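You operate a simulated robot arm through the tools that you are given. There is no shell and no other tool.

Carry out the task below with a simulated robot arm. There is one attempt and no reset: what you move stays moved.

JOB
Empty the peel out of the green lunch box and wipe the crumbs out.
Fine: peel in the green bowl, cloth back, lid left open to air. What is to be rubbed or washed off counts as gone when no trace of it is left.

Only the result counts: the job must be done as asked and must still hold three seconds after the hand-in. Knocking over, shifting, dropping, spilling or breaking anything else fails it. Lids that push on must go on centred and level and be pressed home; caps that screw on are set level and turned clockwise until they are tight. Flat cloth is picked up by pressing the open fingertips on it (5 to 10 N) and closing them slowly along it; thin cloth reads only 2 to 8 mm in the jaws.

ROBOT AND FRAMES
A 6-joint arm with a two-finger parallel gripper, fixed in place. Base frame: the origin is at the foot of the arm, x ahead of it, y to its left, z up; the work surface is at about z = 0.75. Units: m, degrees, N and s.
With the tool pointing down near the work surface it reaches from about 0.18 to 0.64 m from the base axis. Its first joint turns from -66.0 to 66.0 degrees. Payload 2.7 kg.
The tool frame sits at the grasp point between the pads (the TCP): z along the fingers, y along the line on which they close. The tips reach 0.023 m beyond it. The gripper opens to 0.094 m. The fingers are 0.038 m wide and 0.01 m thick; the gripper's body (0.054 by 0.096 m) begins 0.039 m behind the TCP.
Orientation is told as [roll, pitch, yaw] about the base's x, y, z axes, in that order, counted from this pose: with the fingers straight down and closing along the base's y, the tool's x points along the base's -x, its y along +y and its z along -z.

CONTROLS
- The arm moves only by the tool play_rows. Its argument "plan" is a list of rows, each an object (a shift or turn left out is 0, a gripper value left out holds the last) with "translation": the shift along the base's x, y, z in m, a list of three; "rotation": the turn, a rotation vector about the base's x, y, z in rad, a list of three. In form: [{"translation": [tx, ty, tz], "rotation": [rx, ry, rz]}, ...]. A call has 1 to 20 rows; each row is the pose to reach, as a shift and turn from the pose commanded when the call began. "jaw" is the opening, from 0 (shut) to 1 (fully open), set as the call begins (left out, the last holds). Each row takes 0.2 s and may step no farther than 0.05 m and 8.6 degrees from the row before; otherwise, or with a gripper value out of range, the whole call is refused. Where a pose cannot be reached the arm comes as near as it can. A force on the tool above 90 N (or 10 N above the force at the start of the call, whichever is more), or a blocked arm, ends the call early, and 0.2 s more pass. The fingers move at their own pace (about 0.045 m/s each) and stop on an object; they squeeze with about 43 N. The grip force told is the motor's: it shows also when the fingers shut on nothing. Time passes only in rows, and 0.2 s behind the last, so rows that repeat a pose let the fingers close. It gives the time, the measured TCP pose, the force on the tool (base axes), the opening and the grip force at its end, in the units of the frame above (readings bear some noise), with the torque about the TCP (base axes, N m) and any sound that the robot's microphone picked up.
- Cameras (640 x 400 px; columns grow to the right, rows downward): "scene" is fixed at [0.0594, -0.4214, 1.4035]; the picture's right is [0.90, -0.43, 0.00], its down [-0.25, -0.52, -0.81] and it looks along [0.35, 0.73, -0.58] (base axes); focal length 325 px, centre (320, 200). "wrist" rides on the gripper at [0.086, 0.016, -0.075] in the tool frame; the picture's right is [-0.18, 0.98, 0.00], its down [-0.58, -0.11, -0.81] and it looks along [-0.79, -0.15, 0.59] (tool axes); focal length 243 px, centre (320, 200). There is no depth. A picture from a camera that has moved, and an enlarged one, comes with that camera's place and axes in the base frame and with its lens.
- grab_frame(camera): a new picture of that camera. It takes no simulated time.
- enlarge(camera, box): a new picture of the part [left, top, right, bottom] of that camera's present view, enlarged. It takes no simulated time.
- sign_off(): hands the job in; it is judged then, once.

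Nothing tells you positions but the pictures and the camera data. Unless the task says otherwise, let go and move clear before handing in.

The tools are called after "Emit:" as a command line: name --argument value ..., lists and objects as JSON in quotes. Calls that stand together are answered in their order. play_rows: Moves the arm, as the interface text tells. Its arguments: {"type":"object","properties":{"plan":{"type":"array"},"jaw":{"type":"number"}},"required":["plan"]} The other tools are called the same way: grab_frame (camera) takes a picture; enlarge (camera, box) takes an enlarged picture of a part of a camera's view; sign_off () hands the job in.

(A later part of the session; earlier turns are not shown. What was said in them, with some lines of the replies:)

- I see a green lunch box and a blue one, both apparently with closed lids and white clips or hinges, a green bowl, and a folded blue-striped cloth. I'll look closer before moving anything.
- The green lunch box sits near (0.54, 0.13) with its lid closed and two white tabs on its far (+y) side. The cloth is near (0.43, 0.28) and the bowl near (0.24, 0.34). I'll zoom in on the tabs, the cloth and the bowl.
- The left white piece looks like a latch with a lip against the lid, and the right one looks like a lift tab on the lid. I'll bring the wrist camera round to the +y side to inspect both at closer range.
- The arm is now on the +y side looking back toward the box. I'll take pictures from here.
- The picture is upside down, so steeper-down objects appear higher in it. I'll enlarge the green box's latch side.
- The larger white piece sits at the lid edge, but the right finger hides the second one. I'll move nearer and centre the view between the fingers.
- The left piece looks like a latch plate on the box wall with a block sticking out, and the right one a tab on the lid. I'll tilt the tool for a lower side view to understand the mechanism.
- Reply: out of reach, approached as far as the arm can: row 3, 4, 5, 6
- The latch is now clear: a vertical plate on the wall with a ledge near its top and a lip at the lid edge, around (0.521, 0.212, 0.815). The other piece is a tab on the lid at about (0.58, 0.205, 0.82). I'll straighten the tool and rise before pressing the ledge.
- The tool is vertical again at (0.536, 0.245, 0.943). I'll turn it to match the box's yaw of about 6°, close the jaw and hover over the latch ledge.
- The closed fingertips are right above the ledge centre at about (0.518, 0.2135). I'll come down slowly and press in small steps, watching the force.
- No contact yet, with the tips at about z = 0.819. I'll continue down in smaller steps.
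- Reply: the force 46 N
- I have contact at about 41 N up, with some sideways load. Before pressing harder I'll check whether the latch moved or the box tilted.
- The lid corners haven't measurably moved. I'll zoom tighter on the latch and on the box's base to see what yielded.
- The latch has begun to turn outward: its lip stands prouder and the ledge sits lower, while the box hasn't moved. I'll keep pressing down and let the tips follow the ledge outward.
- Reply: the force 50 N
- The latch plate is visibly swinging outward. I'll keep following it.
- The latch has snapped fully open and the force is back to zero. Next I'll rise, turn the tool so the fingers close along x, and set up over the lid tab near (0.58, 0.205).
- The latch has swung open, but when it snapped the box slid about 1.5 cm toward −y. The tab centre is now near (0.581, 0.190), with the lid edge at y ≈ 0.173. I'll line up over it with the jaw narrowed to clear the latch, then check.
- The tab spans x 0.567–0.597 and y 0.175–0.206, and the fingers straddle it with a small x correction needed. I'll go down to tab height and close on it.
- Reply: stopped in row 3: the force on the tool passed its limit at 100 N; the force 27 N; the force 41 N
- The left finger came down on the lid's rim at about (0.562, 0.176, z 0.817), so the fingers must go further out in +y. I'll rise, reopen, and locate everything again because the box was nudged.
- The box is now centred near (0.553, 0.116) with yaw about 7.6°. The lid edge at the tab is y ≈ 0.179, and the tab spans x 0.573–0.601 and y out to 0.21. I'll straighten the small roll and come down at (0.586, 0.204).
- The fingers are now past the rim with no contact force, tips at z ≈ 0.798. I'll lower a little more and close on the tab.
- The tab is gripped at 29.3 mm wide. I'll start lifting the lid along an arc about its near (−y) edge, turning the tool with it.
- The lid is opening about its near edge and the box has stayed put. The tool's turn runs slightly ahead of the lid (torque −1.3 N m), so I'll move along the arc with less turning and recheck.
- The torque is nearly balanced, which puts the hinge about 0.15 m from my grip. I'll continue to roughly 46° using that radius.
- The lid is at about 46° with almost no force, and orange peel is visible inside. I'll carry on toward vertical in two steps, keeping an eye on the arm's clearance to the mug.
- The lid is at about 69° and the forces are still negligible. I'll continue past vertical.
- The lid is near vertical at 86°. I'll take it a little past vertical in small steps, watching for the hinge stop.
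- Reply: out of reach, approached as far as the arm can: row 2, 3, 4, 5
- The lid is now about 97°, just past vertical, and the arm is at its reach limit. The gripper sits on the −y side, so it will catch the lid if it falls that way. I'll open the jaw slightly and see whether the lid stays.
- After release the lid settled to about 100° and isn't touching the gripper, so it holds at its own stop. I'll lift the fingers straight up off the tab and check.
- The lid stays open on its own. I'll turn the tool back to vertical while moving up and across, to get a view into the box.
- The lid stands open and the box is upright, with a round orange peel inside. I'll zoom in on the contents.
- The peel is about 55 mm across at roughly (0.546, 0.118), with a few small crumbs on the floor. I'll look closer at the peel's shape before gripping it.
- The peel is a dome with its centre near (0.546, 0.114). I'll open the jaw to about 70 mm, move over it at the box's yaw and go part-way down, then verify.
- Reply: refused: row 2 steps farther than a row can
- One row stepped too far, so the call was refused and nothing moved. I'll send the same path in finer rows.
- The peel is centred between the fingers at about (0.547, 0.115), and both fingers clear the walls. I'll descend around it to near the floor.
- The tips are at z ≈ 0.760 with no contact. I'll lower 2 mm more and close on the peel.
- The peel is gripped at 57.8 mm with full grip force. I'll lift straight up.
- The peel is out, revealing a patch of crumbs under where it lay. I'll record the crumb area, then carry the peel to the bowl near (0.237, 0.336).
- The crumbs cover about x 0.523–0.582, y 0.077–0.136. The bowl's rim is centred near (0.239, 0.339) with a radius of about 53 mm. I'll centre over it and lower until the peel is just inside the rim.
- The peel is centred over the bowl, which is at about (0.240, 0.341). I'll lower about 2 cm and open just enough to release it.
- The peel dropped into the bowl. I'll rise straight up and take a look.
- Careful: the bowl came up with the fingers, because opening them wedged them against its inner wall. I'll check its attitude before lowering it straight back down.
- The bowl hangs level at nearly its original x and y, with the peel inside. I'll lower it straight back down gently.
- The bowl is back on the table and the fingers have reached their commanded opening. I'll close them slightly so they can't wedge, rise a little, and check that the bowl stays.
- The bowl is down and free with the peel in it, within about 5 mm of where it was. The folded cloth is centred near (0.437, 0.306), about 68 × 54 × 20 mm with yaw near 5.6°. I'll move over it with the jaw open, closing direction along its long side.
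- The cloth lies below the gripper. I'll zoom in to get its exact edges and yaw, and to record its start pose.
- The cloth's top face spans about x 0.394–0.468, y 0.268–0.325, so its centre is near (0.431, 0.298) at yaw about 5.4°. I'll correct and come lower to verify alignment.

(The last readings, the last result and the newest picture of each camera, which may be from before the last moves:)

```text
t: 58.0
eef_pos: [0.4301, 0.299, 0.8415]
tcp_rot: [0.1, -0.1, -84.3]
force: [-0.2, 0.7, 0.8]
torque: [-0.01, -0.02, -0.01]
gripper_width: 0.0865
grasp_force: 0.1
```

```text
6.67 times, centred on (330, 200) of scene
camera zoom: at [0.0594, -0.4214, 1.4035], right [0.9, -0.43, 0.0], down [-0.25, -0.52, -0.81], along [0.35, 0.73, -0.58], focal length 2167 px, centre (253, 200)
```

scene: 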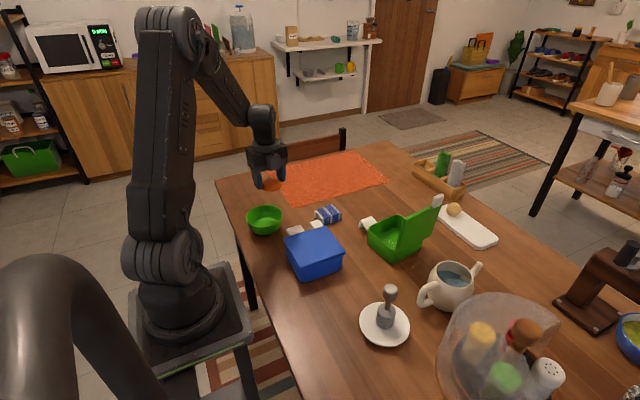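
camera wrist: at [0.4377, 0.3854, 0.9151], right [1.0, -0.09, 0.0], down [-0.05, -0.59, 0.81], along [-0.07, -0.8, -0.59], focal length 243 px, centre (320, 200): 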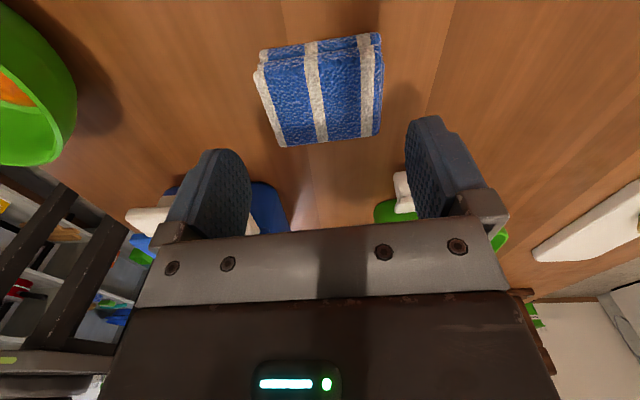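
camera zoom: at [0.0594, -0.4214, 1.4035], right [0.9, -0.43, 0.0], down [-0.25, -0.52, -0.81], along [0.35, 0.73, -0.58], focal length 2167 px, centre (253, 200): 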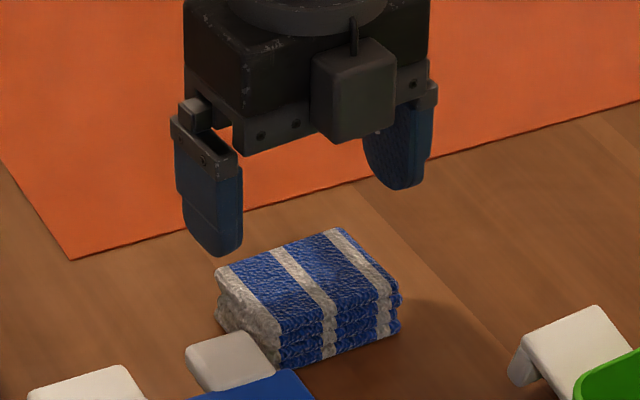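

The cloth centre is at about (0.432, 0.296), well placed between the fingers. I'll descend around it and close gently.

Emit:
play_rows --plan '[{"translation": [0.0015, -0.002, -0.02]}, {"translation": [0.0015, -0.002, -0.04]}, {"translation": [0.0015, -0.002, -0.053]}, {"translation": [0.0015, -0.002, -0.06]}, {"translation": [0.0015, -0.002, -0.06]}]'

Emit:
grab_frame --camera "wrist"

Emit:
enlarge --camera "scene" --box '[295, 170, 365, 230]'

```text
t: 59.2
eef_pos: [0.4316, 0.2975, 0.7807]
tcp_rot: [0.0, -0.1, -84.4]
force: [0.6, -0.3, 0.0]
torque: [0.03, -0.02, 0.01]
gripper_width: 0.0863
grasp_force: 0.2
```

```text
taken
camera wrist: at [0.4385, 0.3847, 0.8554], right [1.0, -0.09, 0.0], down [-0.05, -0.59, 0.81], along [-0.07, -0.8, -0.59], focal length 243 px, centre (320, 200)
```

wrist: 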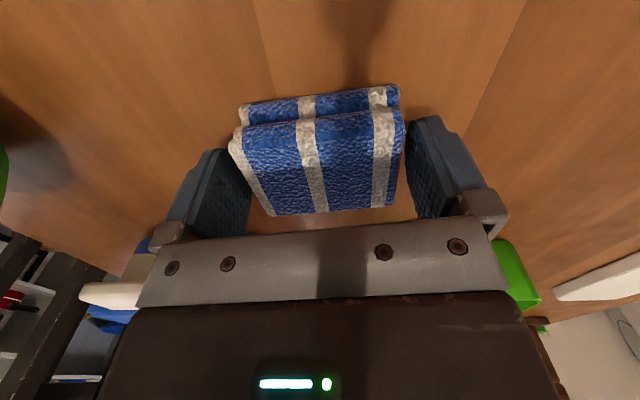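

```text
6.67 times, centred on (330, 200) of scene
camera zoom: at [0.0594, -0.4214, 1.4035], right [0.9, -0.43, 0.0], down [-0.25, -0.52, -0.81], along [0.35, 0.73, -0.58], focal length 2167 px, centre (253, 200)
```

zoom: 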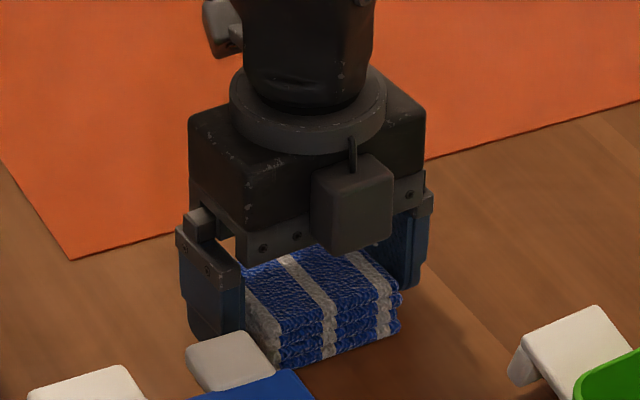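

Both fingers straddle the cloth. I'll close in steps and watch how it responds.

Emit:
play_rows --plan '[{"translation": [0, 0, 0]}, {"translation": [0, 0, 0]}]' --jaw 0.76

Emit:
play_rows --plan '[{"translation": [0, 0, 0]}, {"translation": [0, 0, 0]}]' --jaw 0.68

Emit:
enlarge --camera "scene" --box '[295, 170, 365, 230]'

Emit:
grab_frame --camera "wrist"

```text
t: 59.8
eef_pos: [0.4315, 0.2982, 0.7811]
tcp_rot: [0.1, 0.0, -84.4]
force: [0.4, 0.2, -0.7]
torque: [0.0, -0.01, 0.01]
gripper_width: 0.0743
grasp_force: 42.5
```

```text
t: 60.4
eef_pos: [0.4327, 0.298, 0.7822]
tcp_rot: [0.1, -0.1, -84.4]
force: [0.4, -0.2, -0.2]
torque: [0.01, 0.02, -0.02]
gripper_width: 0.0743
grasp_force: 42.7
```

```text
6.67 times, centred on (330, 200) of scene
camera zoom: at [0.0594, -0.4214, 1.4035], right [0.9, -0.43, 0.0], down [-0.25, -0.52, -0.81], along [0.35, 0.73, -0.58], focal length 2167 px, centre (253, 200)
```

zoom: 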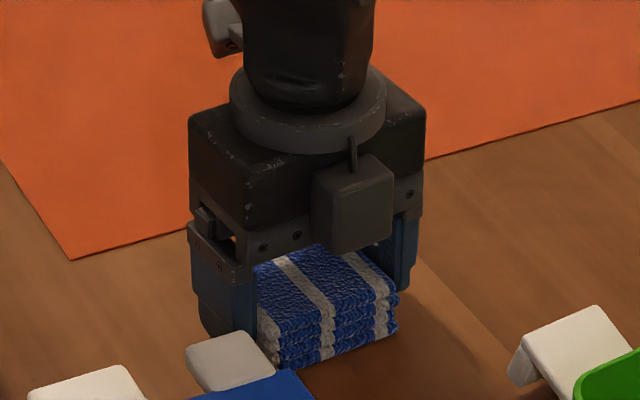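

```text
taken
camera wrist: at [0.4385, 0.3847, 0.8557], right [1.0, -0.09, 0.0], down [-0.05, -0.59, 0.81], along [-0.07, -0.8, -0.59], focal length 243 px, centre (320, 200)
```

wrist: 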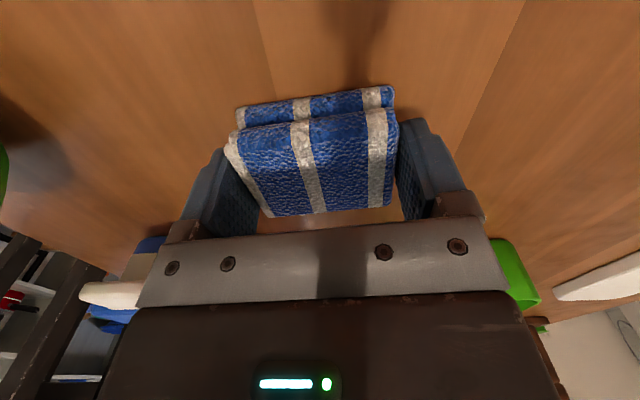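

The cloth is held as a firm 74 mm block, protruding about 9 mm below the fingertips. Its home pose is TCP (0.432, 0.298, 0.782) at yaw −84.4°. I'll lift it and carry it over the green box, whose interior centre is about (0.5495, 0.106).

Emit:
play_rows --plan '[{"translation": [0, 0, 0.01]}, {"translation": [0, 0, 0.03]}, {"translation": [0, 0, 0.06]}, {"translation": [0, 0, 0.1]}, {"translation": [0.01, -0.015, 0.14]}, {"translation": [0.03, -0.045, 0.15], "rotation": [0, 0, 0.01]}, {"translation": [0.05, -0.08, 0.15], "rotation": [0, 0, 0.02]}, {"translation": [0.07, -0.115, 0.15], "rotation": [0, 0, 0.03]}, {"translation": [0.09, -0.15, 0.15], "rotation": [0, 0, 0.037]}, {"translation": [0.11, -0.18, 0.15], "rotation": [0, 0, 0.037]}, {"translation": [0.1175, -0.191, 0.14], "rotation": [0, 0, 0.037]}, {"translation": [0.1175, -0.191, 0.12], "rotation": [0, 0, 0.037]}, {"translation": [0.1175, -0.191, 0.12], "rotation": [0, 0, 0.037]}]'

Emit:
grab_frame --camera "wrist"

Emit:
enlarge --camera "scene" --box '[340, 150, 450, 270]'

```text
t: 63.2
eef_pos: [0.5492, 0.1052, 0.8997]
tcp_rot: [0.1, 0.0, -82.3]
force: [0.9, 0.4, 0.2]
torque: [0.04, 0.01, 0.01]
gripper_width: 0.0741
grasp_force: 43.3
```

```text
taken
camera wrist: at [0.5524, 0.1924, 0.9746], right [1.0, -0.05, 0.0], down [-0.03, -0.59, 0.81], along [-0.04, -0.81, -0.59], focal length 243 px, centre (320, 200)
```

wrist: 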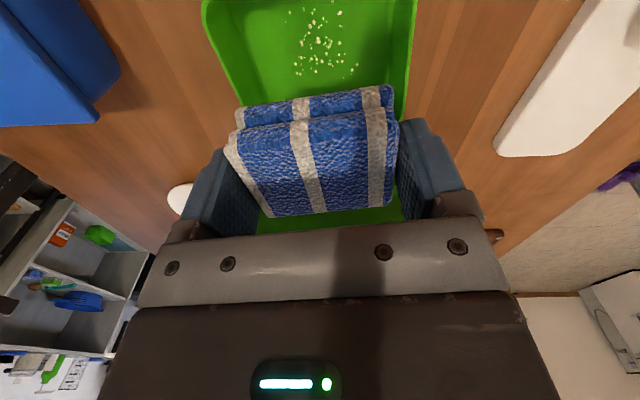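

```text
3.33 times, centred on (395, 210) of scene
camera zoom: at [0.0594, -0.4214, 1.4035], right [0.9, -0.43, 0.0], down [-0.25, -0.52, -0.81], along [0.35, 0.73, -0.58], focal length 1084 px, centre (70, 167)
```

zoom: 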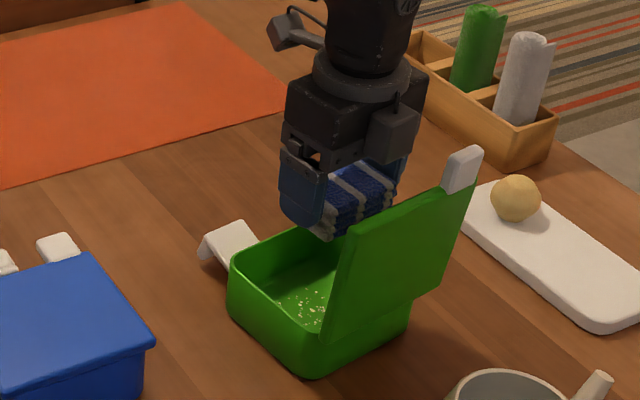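

The cloth is centred over the opening: rim midpoint x ≈ 0.5485 against TCP 0.549. I'll lower it into the box in stages, checking the force.

Emit:
play_rows --plan '[{"translation": [-0.0005, 0.001, -0.02]}, {"translation": [-0.0005, 0.001, -0.04]}, {"translation": [-0.0005, 0.001, -0.055]}, {"translation": [-0.0005, 0.001, -0.065]}, {"translation": [-0.0005, 0.001, -0.075]}, {"translation": [-0.0005, 0.001, -0.075]}]'

Emit:
grab_frame --camera "wrist"

Emit:
enlarge --camera "scene" --box '[340, 170, 450, 270]'

```text
t: 64.6
eef_pos: [0.549, 0.1078, 0.8251]
tcp_rot: [0.2, -0.1, -82.2]
force: [0.1, 0.3, -1.1]
torque: [0.01, 0.01, 0.01]
gripper_width: 0.074
grasp_force: 43.1
```

```text
taken
camera wrist: at [0.5526, 0.1939, 0.8997], right [1.0, -0.05, 0.0], down [-0.03, -0.59, 0.81], along [-0.04, -0.81, -0.59], focal length 243 px, centre (320, 200)
```

wrist: 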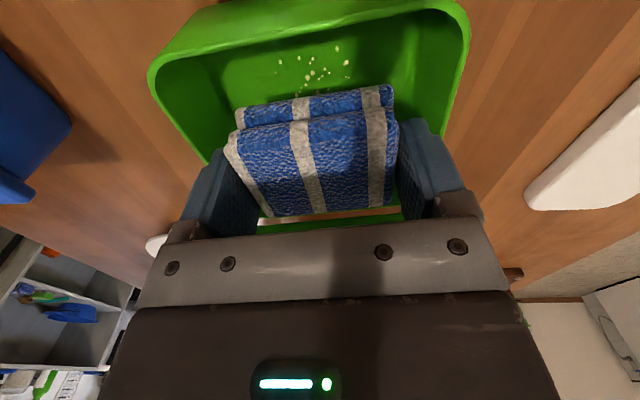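

```text
4.00 times, centred on (395, 220) of scene
camera zoom: at [0.0594, -0.4214, 1.4035], right [0.9, -0.43, 0.0], down [-0.25, -0.52, -0.81], along [0.35, 0.73, -0.58], focal length 1300 px, centre (20, 120)
```

zoom: 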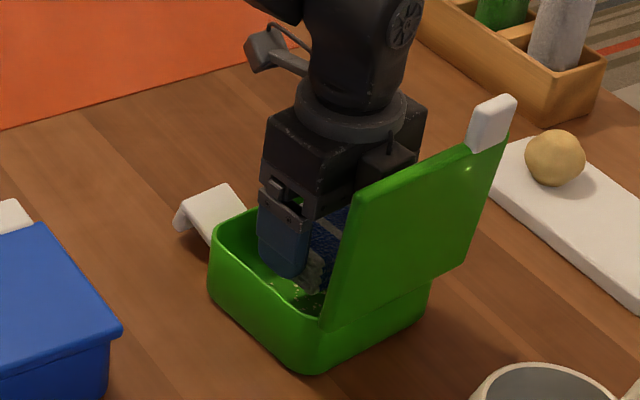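

The cloth is inside the rim with no wall contact. I'll lower toward the floor.

Emit:
play_rows --plan '[{"translation": [0, 0, -0.01]}, {"translation": [0, 0, -0.02]}, {"translation": [0, 0, -0.028]}, {"translation": [0, 0, -0.032]}, {"translation": [0, 0, -0.034]}, {"translation": [0, 0, -0.034]}]'

```text
t: 66.0
eef_pos: [0.5504, 0.1079, 0.7924]
tcp_rot: [0.1, -0.2, -82.3]
force: [-0.1, -0.1, 0.6]
torque: [0.0, 0.02, -0.04]
gripper_width: 0.0738
grasp_force: 42.6
```

No floor contact yet at TCP z = 0.792. I'll continue in 1.5 mm steps.

Emit:
play_rows --plan '[{"translation": [-0.0005, 0, -0.0015]}, {"translation": [-0.0005, 0, -0.003]}, {"translation": [-0.0005, 0, -0.0045]}, {"translation": [-0.0005, 0, -0.0045]}]'

```text
t: 67.0
eef_pos: [0.5474, 0.1067, 0.7872]
tcp_rot: [0.1, -0.1, -82.4]
force: [-0.4, -1.0, 0.1]
torque: [0.01, 0.02, 0.02]
gripper_width: 0.0741
grasp_force: 42.7
```

Emit:
play_rows --plan '[{"translation": [0.0005, 0, -0.001]}, {"translation": [0.0005, 0, -0.002]}, {"translation": [0.0005, 0, -0.003]}, {"translation": [0.0005, 0, -0.003]}]'

```text
t: 68.0
eef_pos: [0.5495, 0.1059, 0.7861]
tcp_rot: [0.1, -0.1, -82.4]
force: [-8.0, -0.7, 20.0]
torque: [-0.04, 0.64, -0.04]
gripper_width: 0.0737
grasp_force: 43.3
```

The cloth is pressed on the floor at about 20 N. I'll ease off slightly and wipe back and forth with small strokes inside the walls.

Emit:
play_rows --plan '[{"translation": [0.0005, -0.004, 0.0005]}, {"translation": [0.001, -0.008, 0.0005]}, {"translation": [0.0005, -0.004, 0.0005]}, {"translation": [0, 0, 0.0005]}, {"translation": [-0.0005, 0.004, 0.0005]}, {"translation": [-0.001, 0.008, 0.0005]}, {"translation": [-0.0013, 0.01, 0.0005]}, {"translation": [0.002, 0.008, 0.0005]}, {"translation": [0.0025, 0.004, 0.0005]}, {"translation": [0.003, 0.0004, 0.0005]}, {"translation": [0.0035, -0.004, 0.0005]}, {"translation": [0.004, -0.008, 0.0005]}, {"translation": [0.001, -0.008, 0.0005]}, {"translation": [-0.002, -0.008, 0.0005]}, {"translation": [-0.0025, -0.004, 0.0005]}, {"translation": [-0.003, 0, 0.0005]}, {"translation": [-0.0035, 0.004, 0.0005]}, {"translation": [-0.004, 0.0075, 0.0005]}, {"translation": [-0.001, 0.008, 0.0005]}, {"translation": [0, 0, 0.0005]}]'

Emit:
enlarge --camera "scene" --box '[340, 170, 450, 270]'

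Emit:
grab_frame --camera "wrist"

```text
t: 72.2
eef_pos: [0.5489, 0.1095, 0.7846]
tcp_rot: [0.4, 0.1, -82.2]
force: [-3.0, 13.7, 21.3]
torque: [0.11, 0.6, -0.36]
gripper_width: 0.0737
grasp_force: 43.6
```

```text
4.00 times, centred on (395, 220) of scene
camera zoom: at [0.059, -0.4212, 1.4035], right [0.9, -0.43, 0.0], down [-0.25, -0.52, -0.81], along [0.35, 0.73, -0.58], focal length 1300 px, centre (20, 120)
```

zoom: 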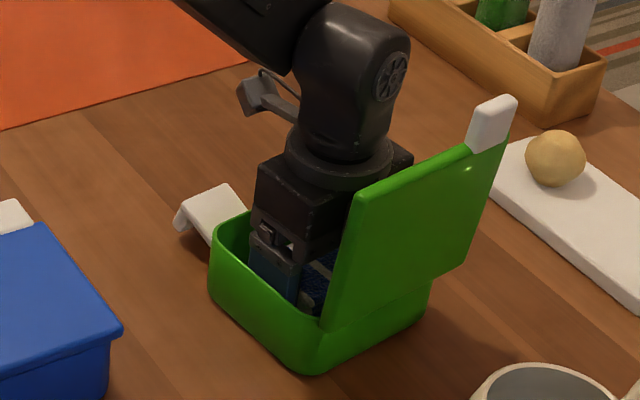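

```text
taken
camera wrist: at [0.552, 0.1969, 0.8603], right [1.0, -0.05, 0.01], down [-0.03, -0.59, 0.8], along [-0.04, -0.8, -0.59], focal length 243 px, centre (320, 200)
```

wrist: 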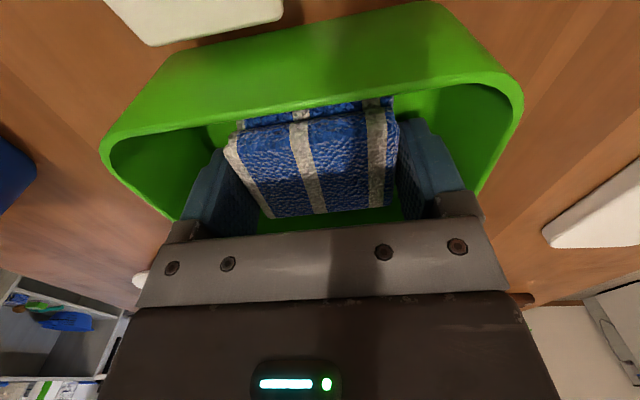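

The box stayed put during the wipe. I'll lift the cloth out and look at the floor.

Emit:
play_rows --plan '[{"translation": [0, -0.002, 0.005]}, {"translation": [0, -0.002, 0.02]}, {"translation": [0, -0.002, 0.04]}, {"translation": [0, -0.002, 0.07]}, {"translation": [0, 0.01, 0.1]}, {"translation": [0, 0.03, 0.13]}, {"translation": [0, 0.05, 0.14]}, {"translation": [0, 0.05, 0.14]}]'

Emit:
enlarge --camera "wrist" --box '[200, 0, 440, 150]'

Emit:
enlarge --camera "scene" --box '[350, 200, 430, 260]'

```text
t: 74.0
eef_pos: [0.5475, 0.1561, 0.9237]
tcp_rot: [0.1, -0.1, -82.3]
force: [-0.2, 0.3, 0.1]
torque: [-0.02, -0.02, -0.03]
gripper_width: 0.0741
grasp_force: 43.0
```

```text
2.67 times, centred on (320, 75) of wrist
camera zoom: at [0.5524, 0.2428, 0.9994], right [1.0, -0.05, 0.0], down [-0.03, -0.59, 0.81], along [-0.04, -0.81, -0.59], focal length 647 px, centre (320, 533)
```

zoom: 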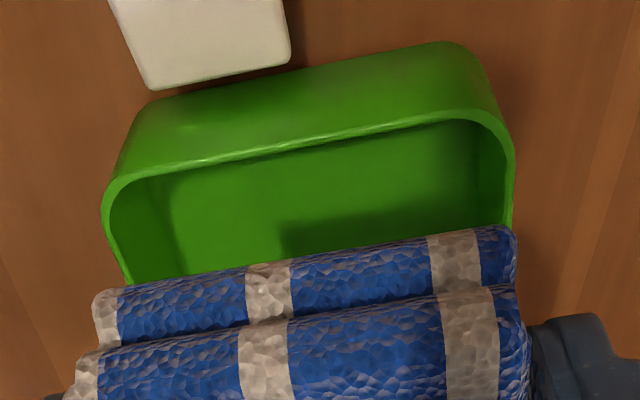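

```text
6.67 times, centred on (390, 230) of scene
camera zoom: at [0.0594, -0.4214, 1.4035], right [0.9, -0.43, 0.0], down [-0.25, -0.52, -0.81], along [0.35, 0.73, -0.58], focal length 2167 px, centre (-147, 0)
```

zoom: 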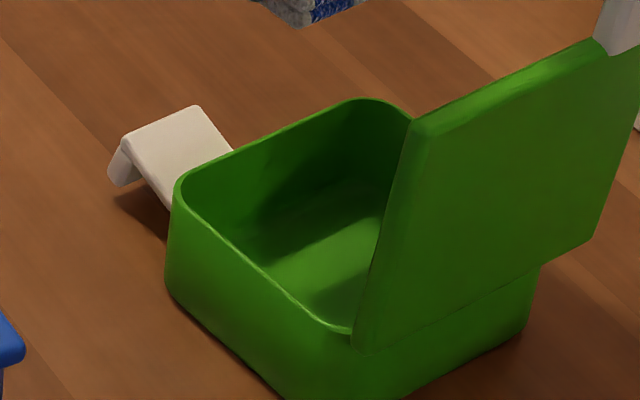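

The visible floor looks clean so far. I'll rise to see the whole floor past the held cloth.

Emit:
play_rows --plan '[{"translation": [0, -0.003, 0.03]}, {"translation": [0, -0.006, 0.06]}, {"translation": [0, -0.006, 0.08]}, {"translation": [0, -0.006, 0.08]}]'

Emit:
enlarge --camera "wrist" --box '[240, 0, 420, 110]'

Emit:
grab_frame --camera "wrist"

```text
t: 75.0
eef_pos: [0.5499, 0.1497, 1.0035]
tcp_rot: [0.0, -0.1, -82.2]
force: [0.0, -0.2, 0.3]
torque: [0.0, -0.01, 0.01]
gripper_width: 0.0741
grasp_force: 43.3
```

```text
3.56 times, centred on (330, 55) of wrist
camera zoom: at [0.5527, 0.2378, 1.0785], right [1.0, -0.05, 0.0], down [-0.03, -0.59, 0.81], along [-0.04, -0.81, -0.59], focal length 863 px, centre (284, 716)
```

zoom: 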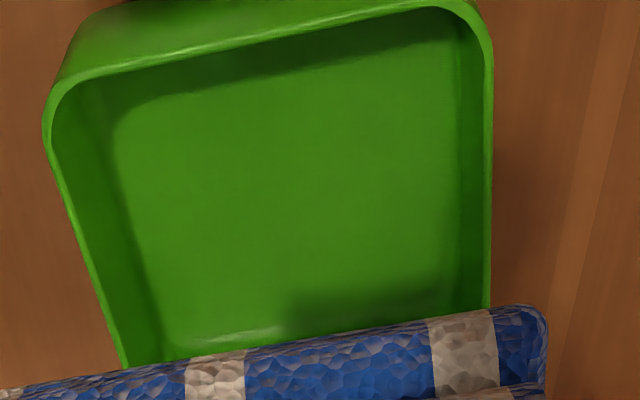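

```text
taken
camera wrist: at [0.5527, 0.2378, 1.0785], right [1.0, -0.05, 0.0], down [-0.03, -0.59, 0.81], along [-0.04, -0.81, -0.59], focal length 243 px, centre (320, 200)
```

wrist: 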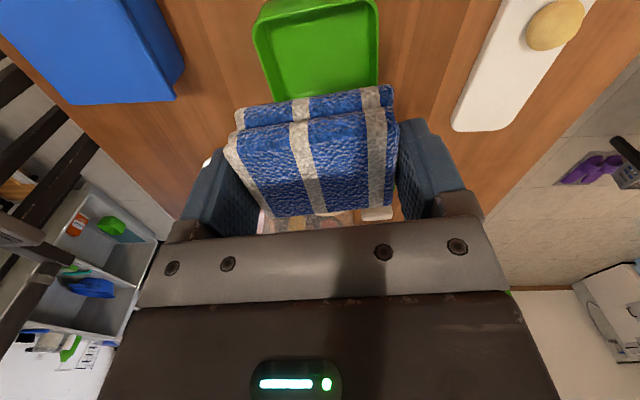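

All crumbs look gone. I'll inspect the floor at higher zoom before putting the cloth back.

Emit:
enlarge --camera "wrist" --box '[255, 0, 325, 55]'

Emit:
enlarge --camera "wrist" --box '[315, 0, 385, 55]'

Emit:
enlarge --camera "wrist" --box '[270, 45, 380, 105]'

Emit:
enlarge --camera "scene" --box '[370, 210, 410, 250]'

```text
7.27 times, centred on (290, 28) of wrist
camera zoom: at [0.5527, 0.2378, 1.0785], right [1.0, -0.05, 0.0], down [-0.03, -0.59, 0.81], along [-0.04, -0.81, -0.59], focal length 1764 px, centre (538, 1454)
```

zoom: 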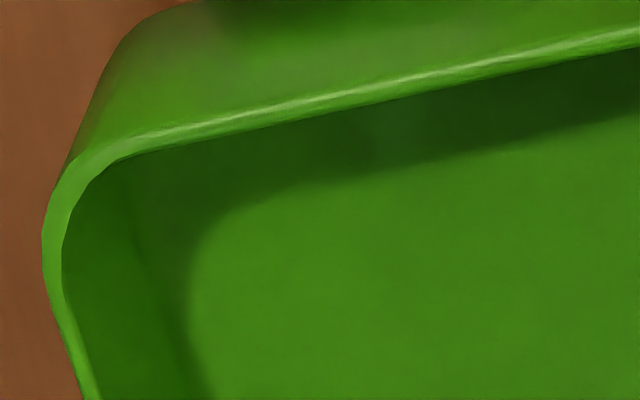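

```text
7.27 times, centred on (350, 28) of wrist
camera zoom: at [0.5527, 0.2378, 1.0785], right [1.0, -0.05, 0.0], down [-0.03, -0.59, 0.81], along [-0.04, -0.81, -0.59], focal length 1764 px, centre (102, 1454)
```

zoom: 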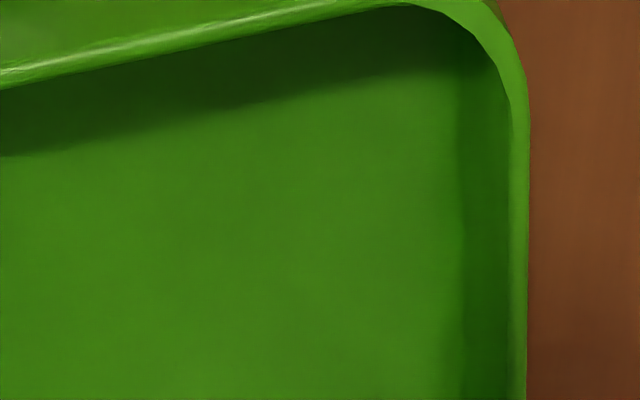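

```text
5.82 times, centred on (325, 75) of wrist
camera zoom: at [0.5527, 0.2378, 1.0785], right [1.0, -0.05, 0.0], down [-0.03, -0.59, 0.81], along [-0.04, -0.81, -0.59], focal length 1412 px, centre (291, 927)
```

zoom: 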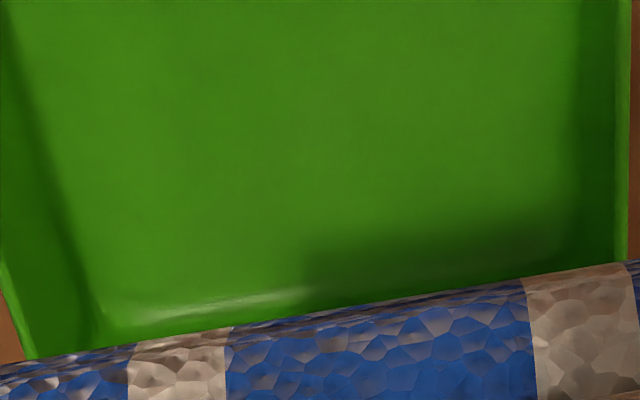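

```text
10.00 times, centred on (390, 230) of scene
camera zoom: at [0.0594, -0.4214, 1.4035], right [0.9, -0.43, 0.0], down [-0.25, -0.52, -0.81], along [0.35, 0.73, -0.58], focal length 3251 px, centre (-380, -100)
```

zoom: 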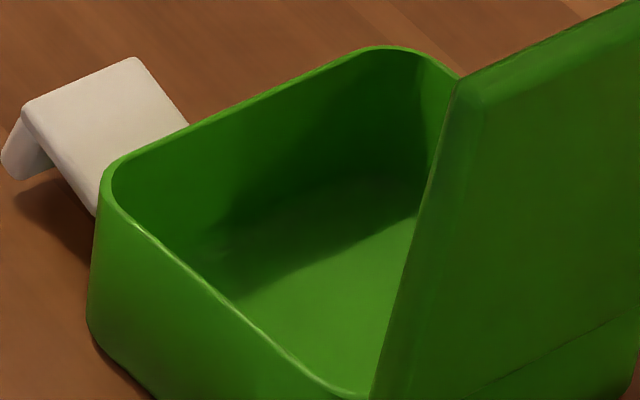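

The box floor is clean. I'll carry the cloth back to its home pose above (0.432, 0.298).

Emit:
play_rows --plan '[{"translation": [-0.015, 0.02, -0.005]}, {"translation": [-0.035, 0.045, -0.015], "rotation": [0, 0, -0.01]}, {"translation": [-0.058, 0.072, -0.03], "rotation": [0, 0, -0.02]}, {"translation": [-0.08, 0.1, -0.05], "rotation": [0, 0, -0.03]}, {"translation": [-0.1, 0.127, -0.075], "rotation": [0, 0, -0.037]}, {"translation": [-0.113, 0.143, -0.1], "rotation": [0, 0, -0.037]}, {"translation": [-0.118, 0.1483, -0.13], "rotation": [0, 0, -0.037]}, {"translation": [-0.118, 0.1483, -0.16], "rotation": [0, 0, -0.037]}, {"translation": [-0.118, 0.1483, -0.18], "rotation": [0, 0, -0.037]}, {"translation": [-0.118, 0.1483, -0.19], "rotation": [0, 0, -0.037]}, {"translation": [-0.118, 0.1483, -0.19], "rotation": [0, 0, -0.037]}]'

Emit:
enlarge --camera "scene" --box '[295, 160, 365, 230]'

```text
t: 77.4
eef_pos: [0.4321, 0.2981, 0.8157]
tcp_rot: [0.1, -0.1, -84.3]
force: [-0.8, -0.7, 0.0]
torque: [0.02, 0.02, 0.01]
gripper_width: 0.0738
grasp_force: 43.1
```

```text
5.71 times, centred on (330, 195) of scene
camera zoom: at [0.0594, -0.4214, 1.4035], right [0.9, -0.43, 0.0], down [-0.25, -0.52, -0.81], along [0.35, 0.73, -0.58], focal length 1858 px, centre (263, 229)
```

zoom: 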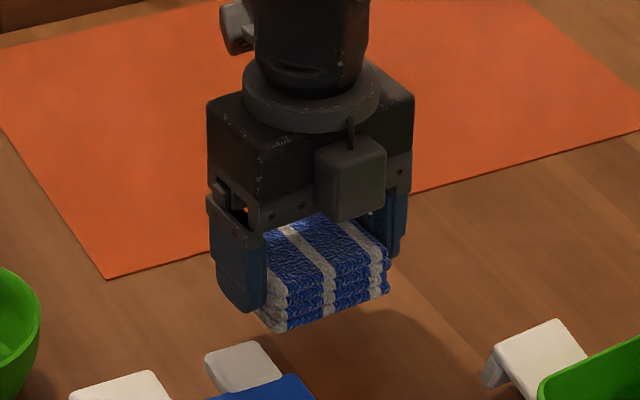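

The cloth is right above its spot, about 3 cm up. I'll lower it gently until it touches.

Emit:
play_rows --plan '[{"translation": [0, 0, -0.01]}, {"translation": [0, 0, -0.02]}, {"translation": [0, 0, -0.028]}, {"translation": [0, 0, -0.031]}, {"translation": [0, 0, -0.033]}, {"translation": [0, 0, -0.033]}]'

```text
t: 78.8
eef_pos: [0.431, 0.2973, 0.7818]
tcp_rot: [0.1, -0.1, -84.3]
force: [0.8, 0.1, -1.2]
torque: [0.0, -0.03, 0.0]
gripper_width: 0.0738
grasp_force: 43.1
```

Emit:
play_rows --plan '[{"translation": [0.0005, 0.0005, -0.001]}, {"translation": [0.0005, 0.0005, -0.002]}, {"translation": [0.0005, 0.0005, -0.002]}]'

```text
t: 79.6
eef_pos: [0.4318, 0.2998, 0.7812]
tcp_rot: [0.2, 0.0, -84.4]
force: [-1.2, -3.0, 11.4]
torque: [-0.09, 0.21, 0.03]
gripper_width: 0.0739
grasp_force: 43.0
```

The cloth touches the table with a light 11 N. I'll open the jaw to release it.

Emit:
play_rows --plan '[{"translation": [0, 0, 0.001]}, {"translation": [0, 0, 0.001]}, {"translation": [0, 0, 0.001]}]' --jaw 0.9

Emit:
play_rows --plan '[{"translation": [0, 0, 0.01]}, {"translation": [0, 0, 0.025]}, {"translation": [0, 0, 0.05]}, {"translation": [0, 0, 0.08]}, {"translation": [0, 0, 0.11]}, {"translation": [0, 0, 0.12]}, {"translation": [0, 0, 0.12]}]'

Emit:
grab_frame --camera "scene"

Emit:
enlarge --camera "scene" --box '[280, 195, 350, 240]'

Emit:
grab_frame --camera "wrist"

```text
t: 80.4
eef_pos: [0.4306, 0.2997, 0.7818]
tcp_rot: [0.1, 0.0, -84.4]
force: [-0.2, -0.1, -1.3]
torque: [-0.01, 0.02, 0.03]
gripper_width: 0.0845
grasp_force: 0.1
```

```text
t: 82.0
eef_pos: [0.4314, 0.2993, 0.9018]
tcp_rot: [0.2, -0.1, -84.4]
force: [-0.2, 0.5, 0.0]
torque: [0.0, -0.02, 0.01]
gripper_width: 0.0847
grasp_force: 0.0
```

```text
taken
```

scene: 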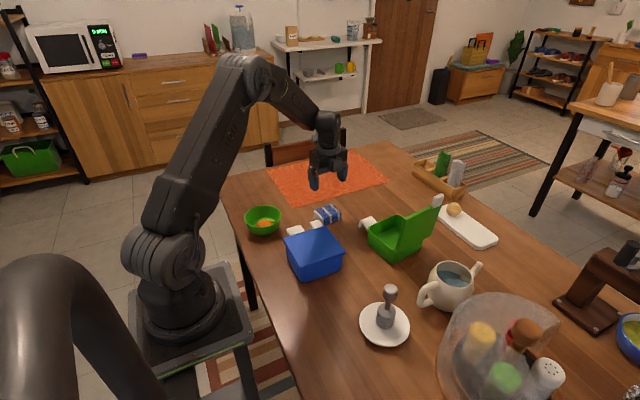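

```text
8.89 times, centred on (315, 218) of scene
camera zoom: at [0.0594, -0.4214, 1.4035], right [0.9, -0.43, 0.0], down [-0.25, -0.52, -0.81], along [0.35, 0.73, -0.58], focal length 2890 px, centre (364, 44)
```

zoom: 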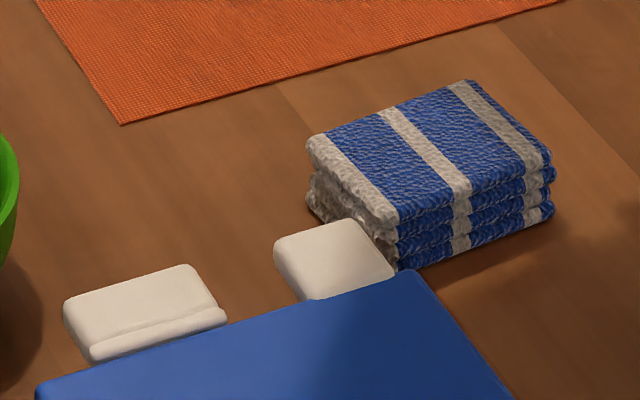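

```text
taken
camera wrist: at [0.4386, 0.3866, 0.9756], right [1.0, -0.09, 0.0], down [-0.05, -0.59, 0.81], along [-0.07, -0.8, -0.59], focal length 243 px, centre (320, 200)
```

wrist: 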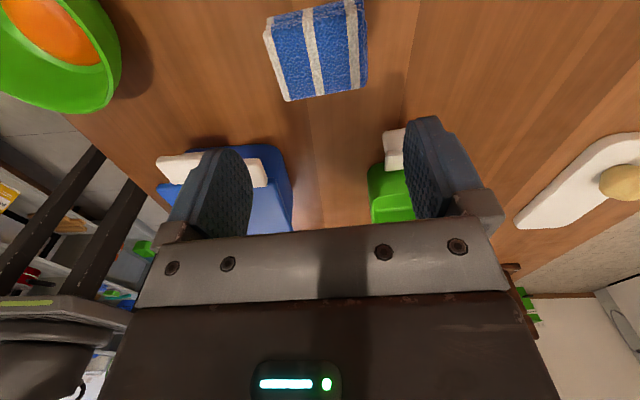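

The cloth is back within about 2 mm of where it started and the gripper is clear. I'll do a last check of the bowl, the box and the neighbouring objects.

Emit:
enlarge --camera "scene" --box '[240, 195, 290, 240]'

Emit:
enlarge --camera "scene" --box '[340, 180, 510, 290]'

Emit:
enlarge --camera "scene" --box '[370, 210, 410, 250]'

```text
8.89 times, centred on (265, 218) of scene
camera zoom: at [0.0594, -0.4214, 1.4035], right [0.9, -0.43, 0.0], down [-0.25, -0.52, -0.81], along [0.35, 0.73, -0.58], focal length 2890 px, centre (809, 44)
```

zoom: 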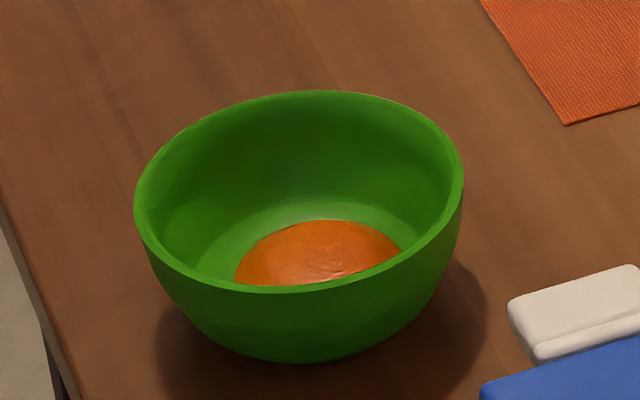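

```text
3.64 times, centred on (425, 235) of scene
camera zoom: at [0.0594, -0.4214, 1.4035], right [0.9, -0.43, 0.0], down [-0.25, -0.52, -0.81], along [0.35, 0.73, -0.58], focal length 1182 px, centre (-62, 73)
```

zoom: 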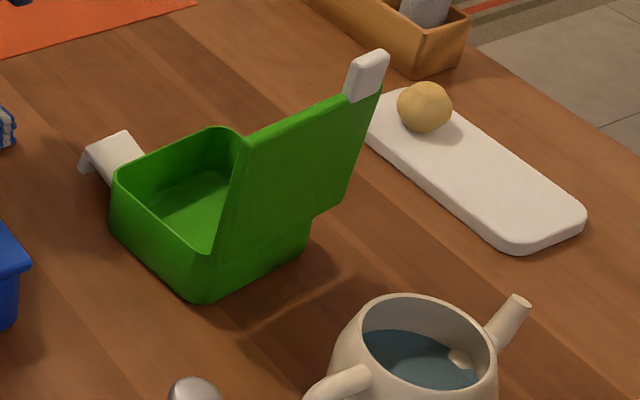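

```text
10.00 times, centred on (390, 230) of scene
camera zoom: at [0.0594, -0.4214, 1.4035], right [0.9, -0.43, 0.0], down [-0.25, -0.52, -0.81], along [0.35, 0.73, -0.58], focal length 3251 px, centre (-380, -100)
```

zoom: 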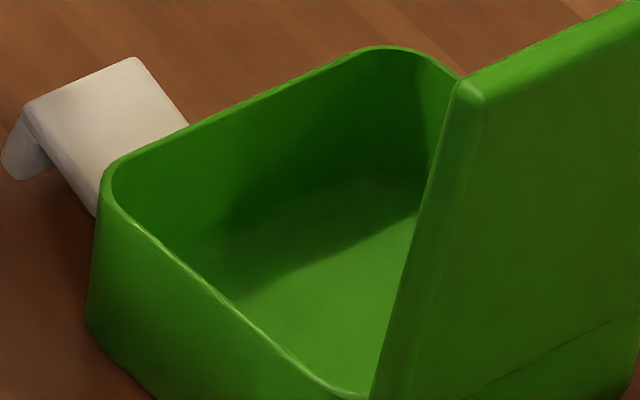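

Everything looks right. For a last certainty about the near strip of the box floor that the cloth had hidden, I'll raise the arm and view the whole interior unobstructed.

Emit:
play_rows --plan '[{"translation": [0.01, -0.01, 0.04]}, {"translation": [0.03, -0.03, 0.08]}, {"translation": [0.06, -0.06, 0.1]}, {"translation": [0.09, -0.09, 0.1]}, {"translation": [0.1, -0.11, 0.1]}, {"translation": [0.1, -0.11, 0.1]}]'

Emit:
enlarge --camera "wrist" --box '[270, 20, 420, 160]'

Emit:
grab_frame --camera "wrist"

```text
t: 83.4
eef_pos: [0.5295, 0.1896, 1.0015]
tcp_rot: [0.1, -0.1, -84.5]
force: [-0.6, 0.2, -0.7]
torque: [-0.01, -0.01, 0.02]
gripper_width: 0.0847
grasp_force: 0.1
```

```text
2.86 times, centred on (345, 90) of wrist
camera zoom: at [0.5371, 0.2764, 1.0752], right [1.0, -0.09, 0.0], down [-0.05, -0.59, 0.81], along [-0.07, -0.8, -0.59], focal length 693 px, centre (249, 514)
```

zoom: 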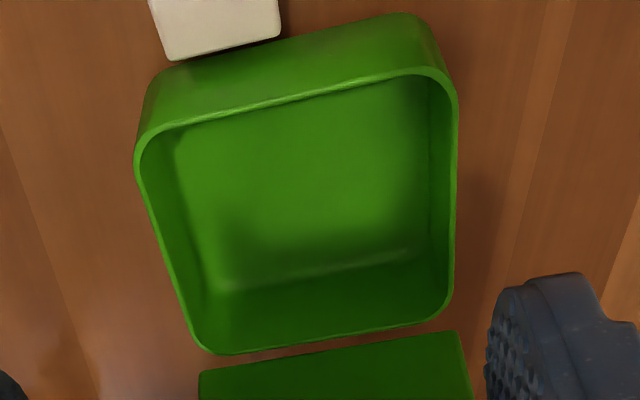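

```text
taken
camera wrist: at [0.5371, 0.2764, 1.0752], right [1.0, -0.09, 0.0], down [-0.05, -0.59, 0.81], along [-0.07, -0.8, -0.59], focal length 243 px, centre (320, 200)
```

wrist: 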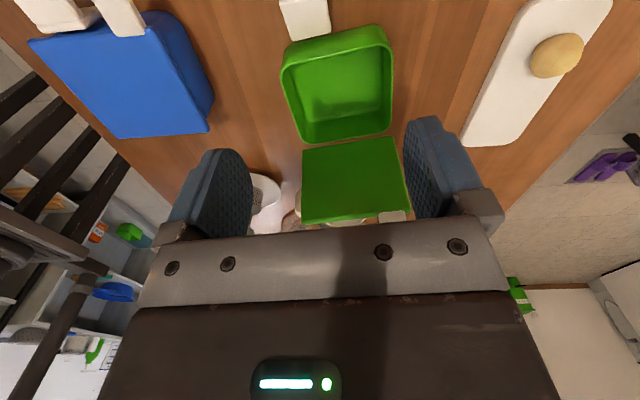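

The floor reads clean from here, apart from a thin strip behind the far rim that this angle can't see. I'll tilt the camera down for a top view of it.

Emit:
play_rows --plan '[{"translation": [0.002, -0.01, 0.02], "rotation": [0.1, 0.013, 0]}, {"translation": [0.004, -0.025, 0.04], "rotation": [0.2, 0.026, 0]}, {"translation": [0.008, -0.045, 0.05], "rotation": [0.3, 0.04, 0]}, {"translation": [0.01, -0.065, 0.06], "rotation": [0.4, 0.053, 0]}, {"translation": [0.01, -0.08, 0.06], "rotation": [0.5, 0.066, 0]}, {"translation": [0.01, -0.08, 0.06], "rotation": [0.6, 0.08, 0]}, {"translation": [0.01, -0.08, 0.06], "rotation": [0.6, 0.08, 0]}]'

Emit:
grab_frame --camera "wrist"

```text
t: 85.0
eef_pos: [0.5407, 0.1102, 1.0611]
tcp_rot: [-1.3, 34.8, -84.7]
force: [-0.3, 0.4, -0.3]
torque: [0.03, 0.02, -0.02]
gripper_width: 0.0847
grasp_force: 0.0
```

```text
taken
camera wrist: at [0.5557, 0.1399, 1.1715], right [0.99, -0.05, -0.12], down [-0.01, -0.94, 0.33], along [-0.13, -0.33, -0.93], focal length 243 px, centre (320, 200)
```

wrist: 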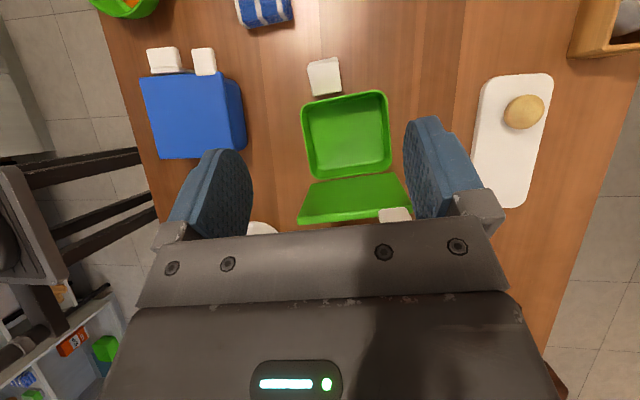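

Emit:
enlarge --camera "wrist" --box '[295, 85, 400, 185]'

Emit:
enlarge --camera "wrist" --box '[300, 88, 395, 140]'

```text
4.00 times, centred on (348, 135) of wrist
camera zoom: at [0.5557, 0.1399, 1.1715], right [0.99, -0.05, -0.12], down [-0.01, -0.94, 0.33], along [-0.13, -0.33, -0.93], focal length 970 px, centre (210, 460)
```

zoom: 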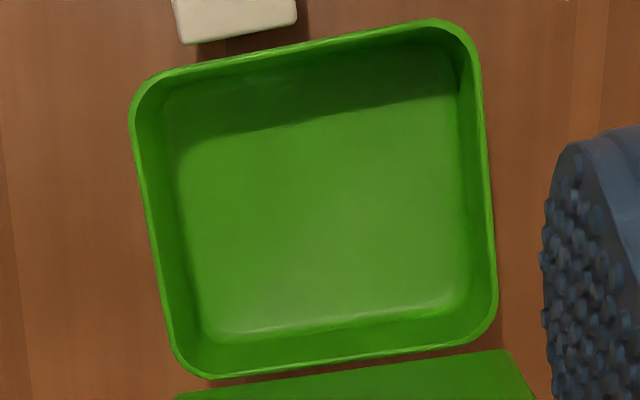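

```text
6.74 times, centred on (348, 114) of wrist
camera zoom: at [0.5557, 0.1399, 1.1715], right [0.99, -0.05, -0.12], down [-0.01, -0.94, 0.33], along [-0.13, -0.33, -0.93], focal length 1634 px, centre (135, 779)
```

zoom: 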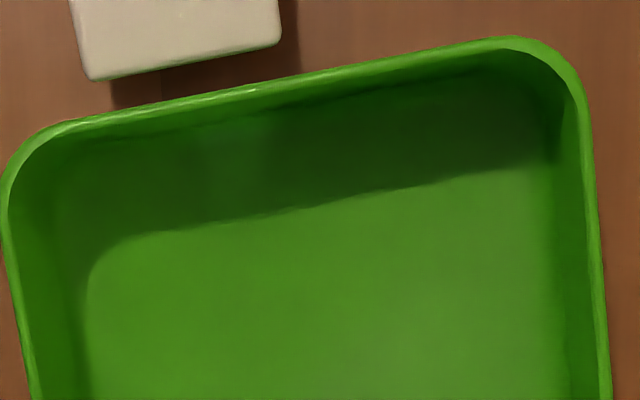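

The whole interior is spotless from directly above. The lid stands open, the peel is in the upright green bowl, the cloth is back in place and the arm is clear, so I'm handing the job in.

Emit:
sign_off

```text
The job is handed in.
```

The job is handed in. The peel is in the green bowl, the lunch box is wiped clean and its lid stands open. The cloth is back within about 2 mm of where it started. I checked the inside of the box from directly above and saw no crumbs left.

Some things moved along the way:

- **Green lunch box:** it slid about 2 cm toward −y and turned slightly. This happened when the latch snapped open and when a finger came down on the lid's rim.
- **Green bowl:** the fingers wedged against its inside as I released the peel, so it was lifted about 12 cm. I set it back down upright with the peel still inside, about 5 mm from its original spot.

In the final pictures, none of the other objects on the table had visibly moved.
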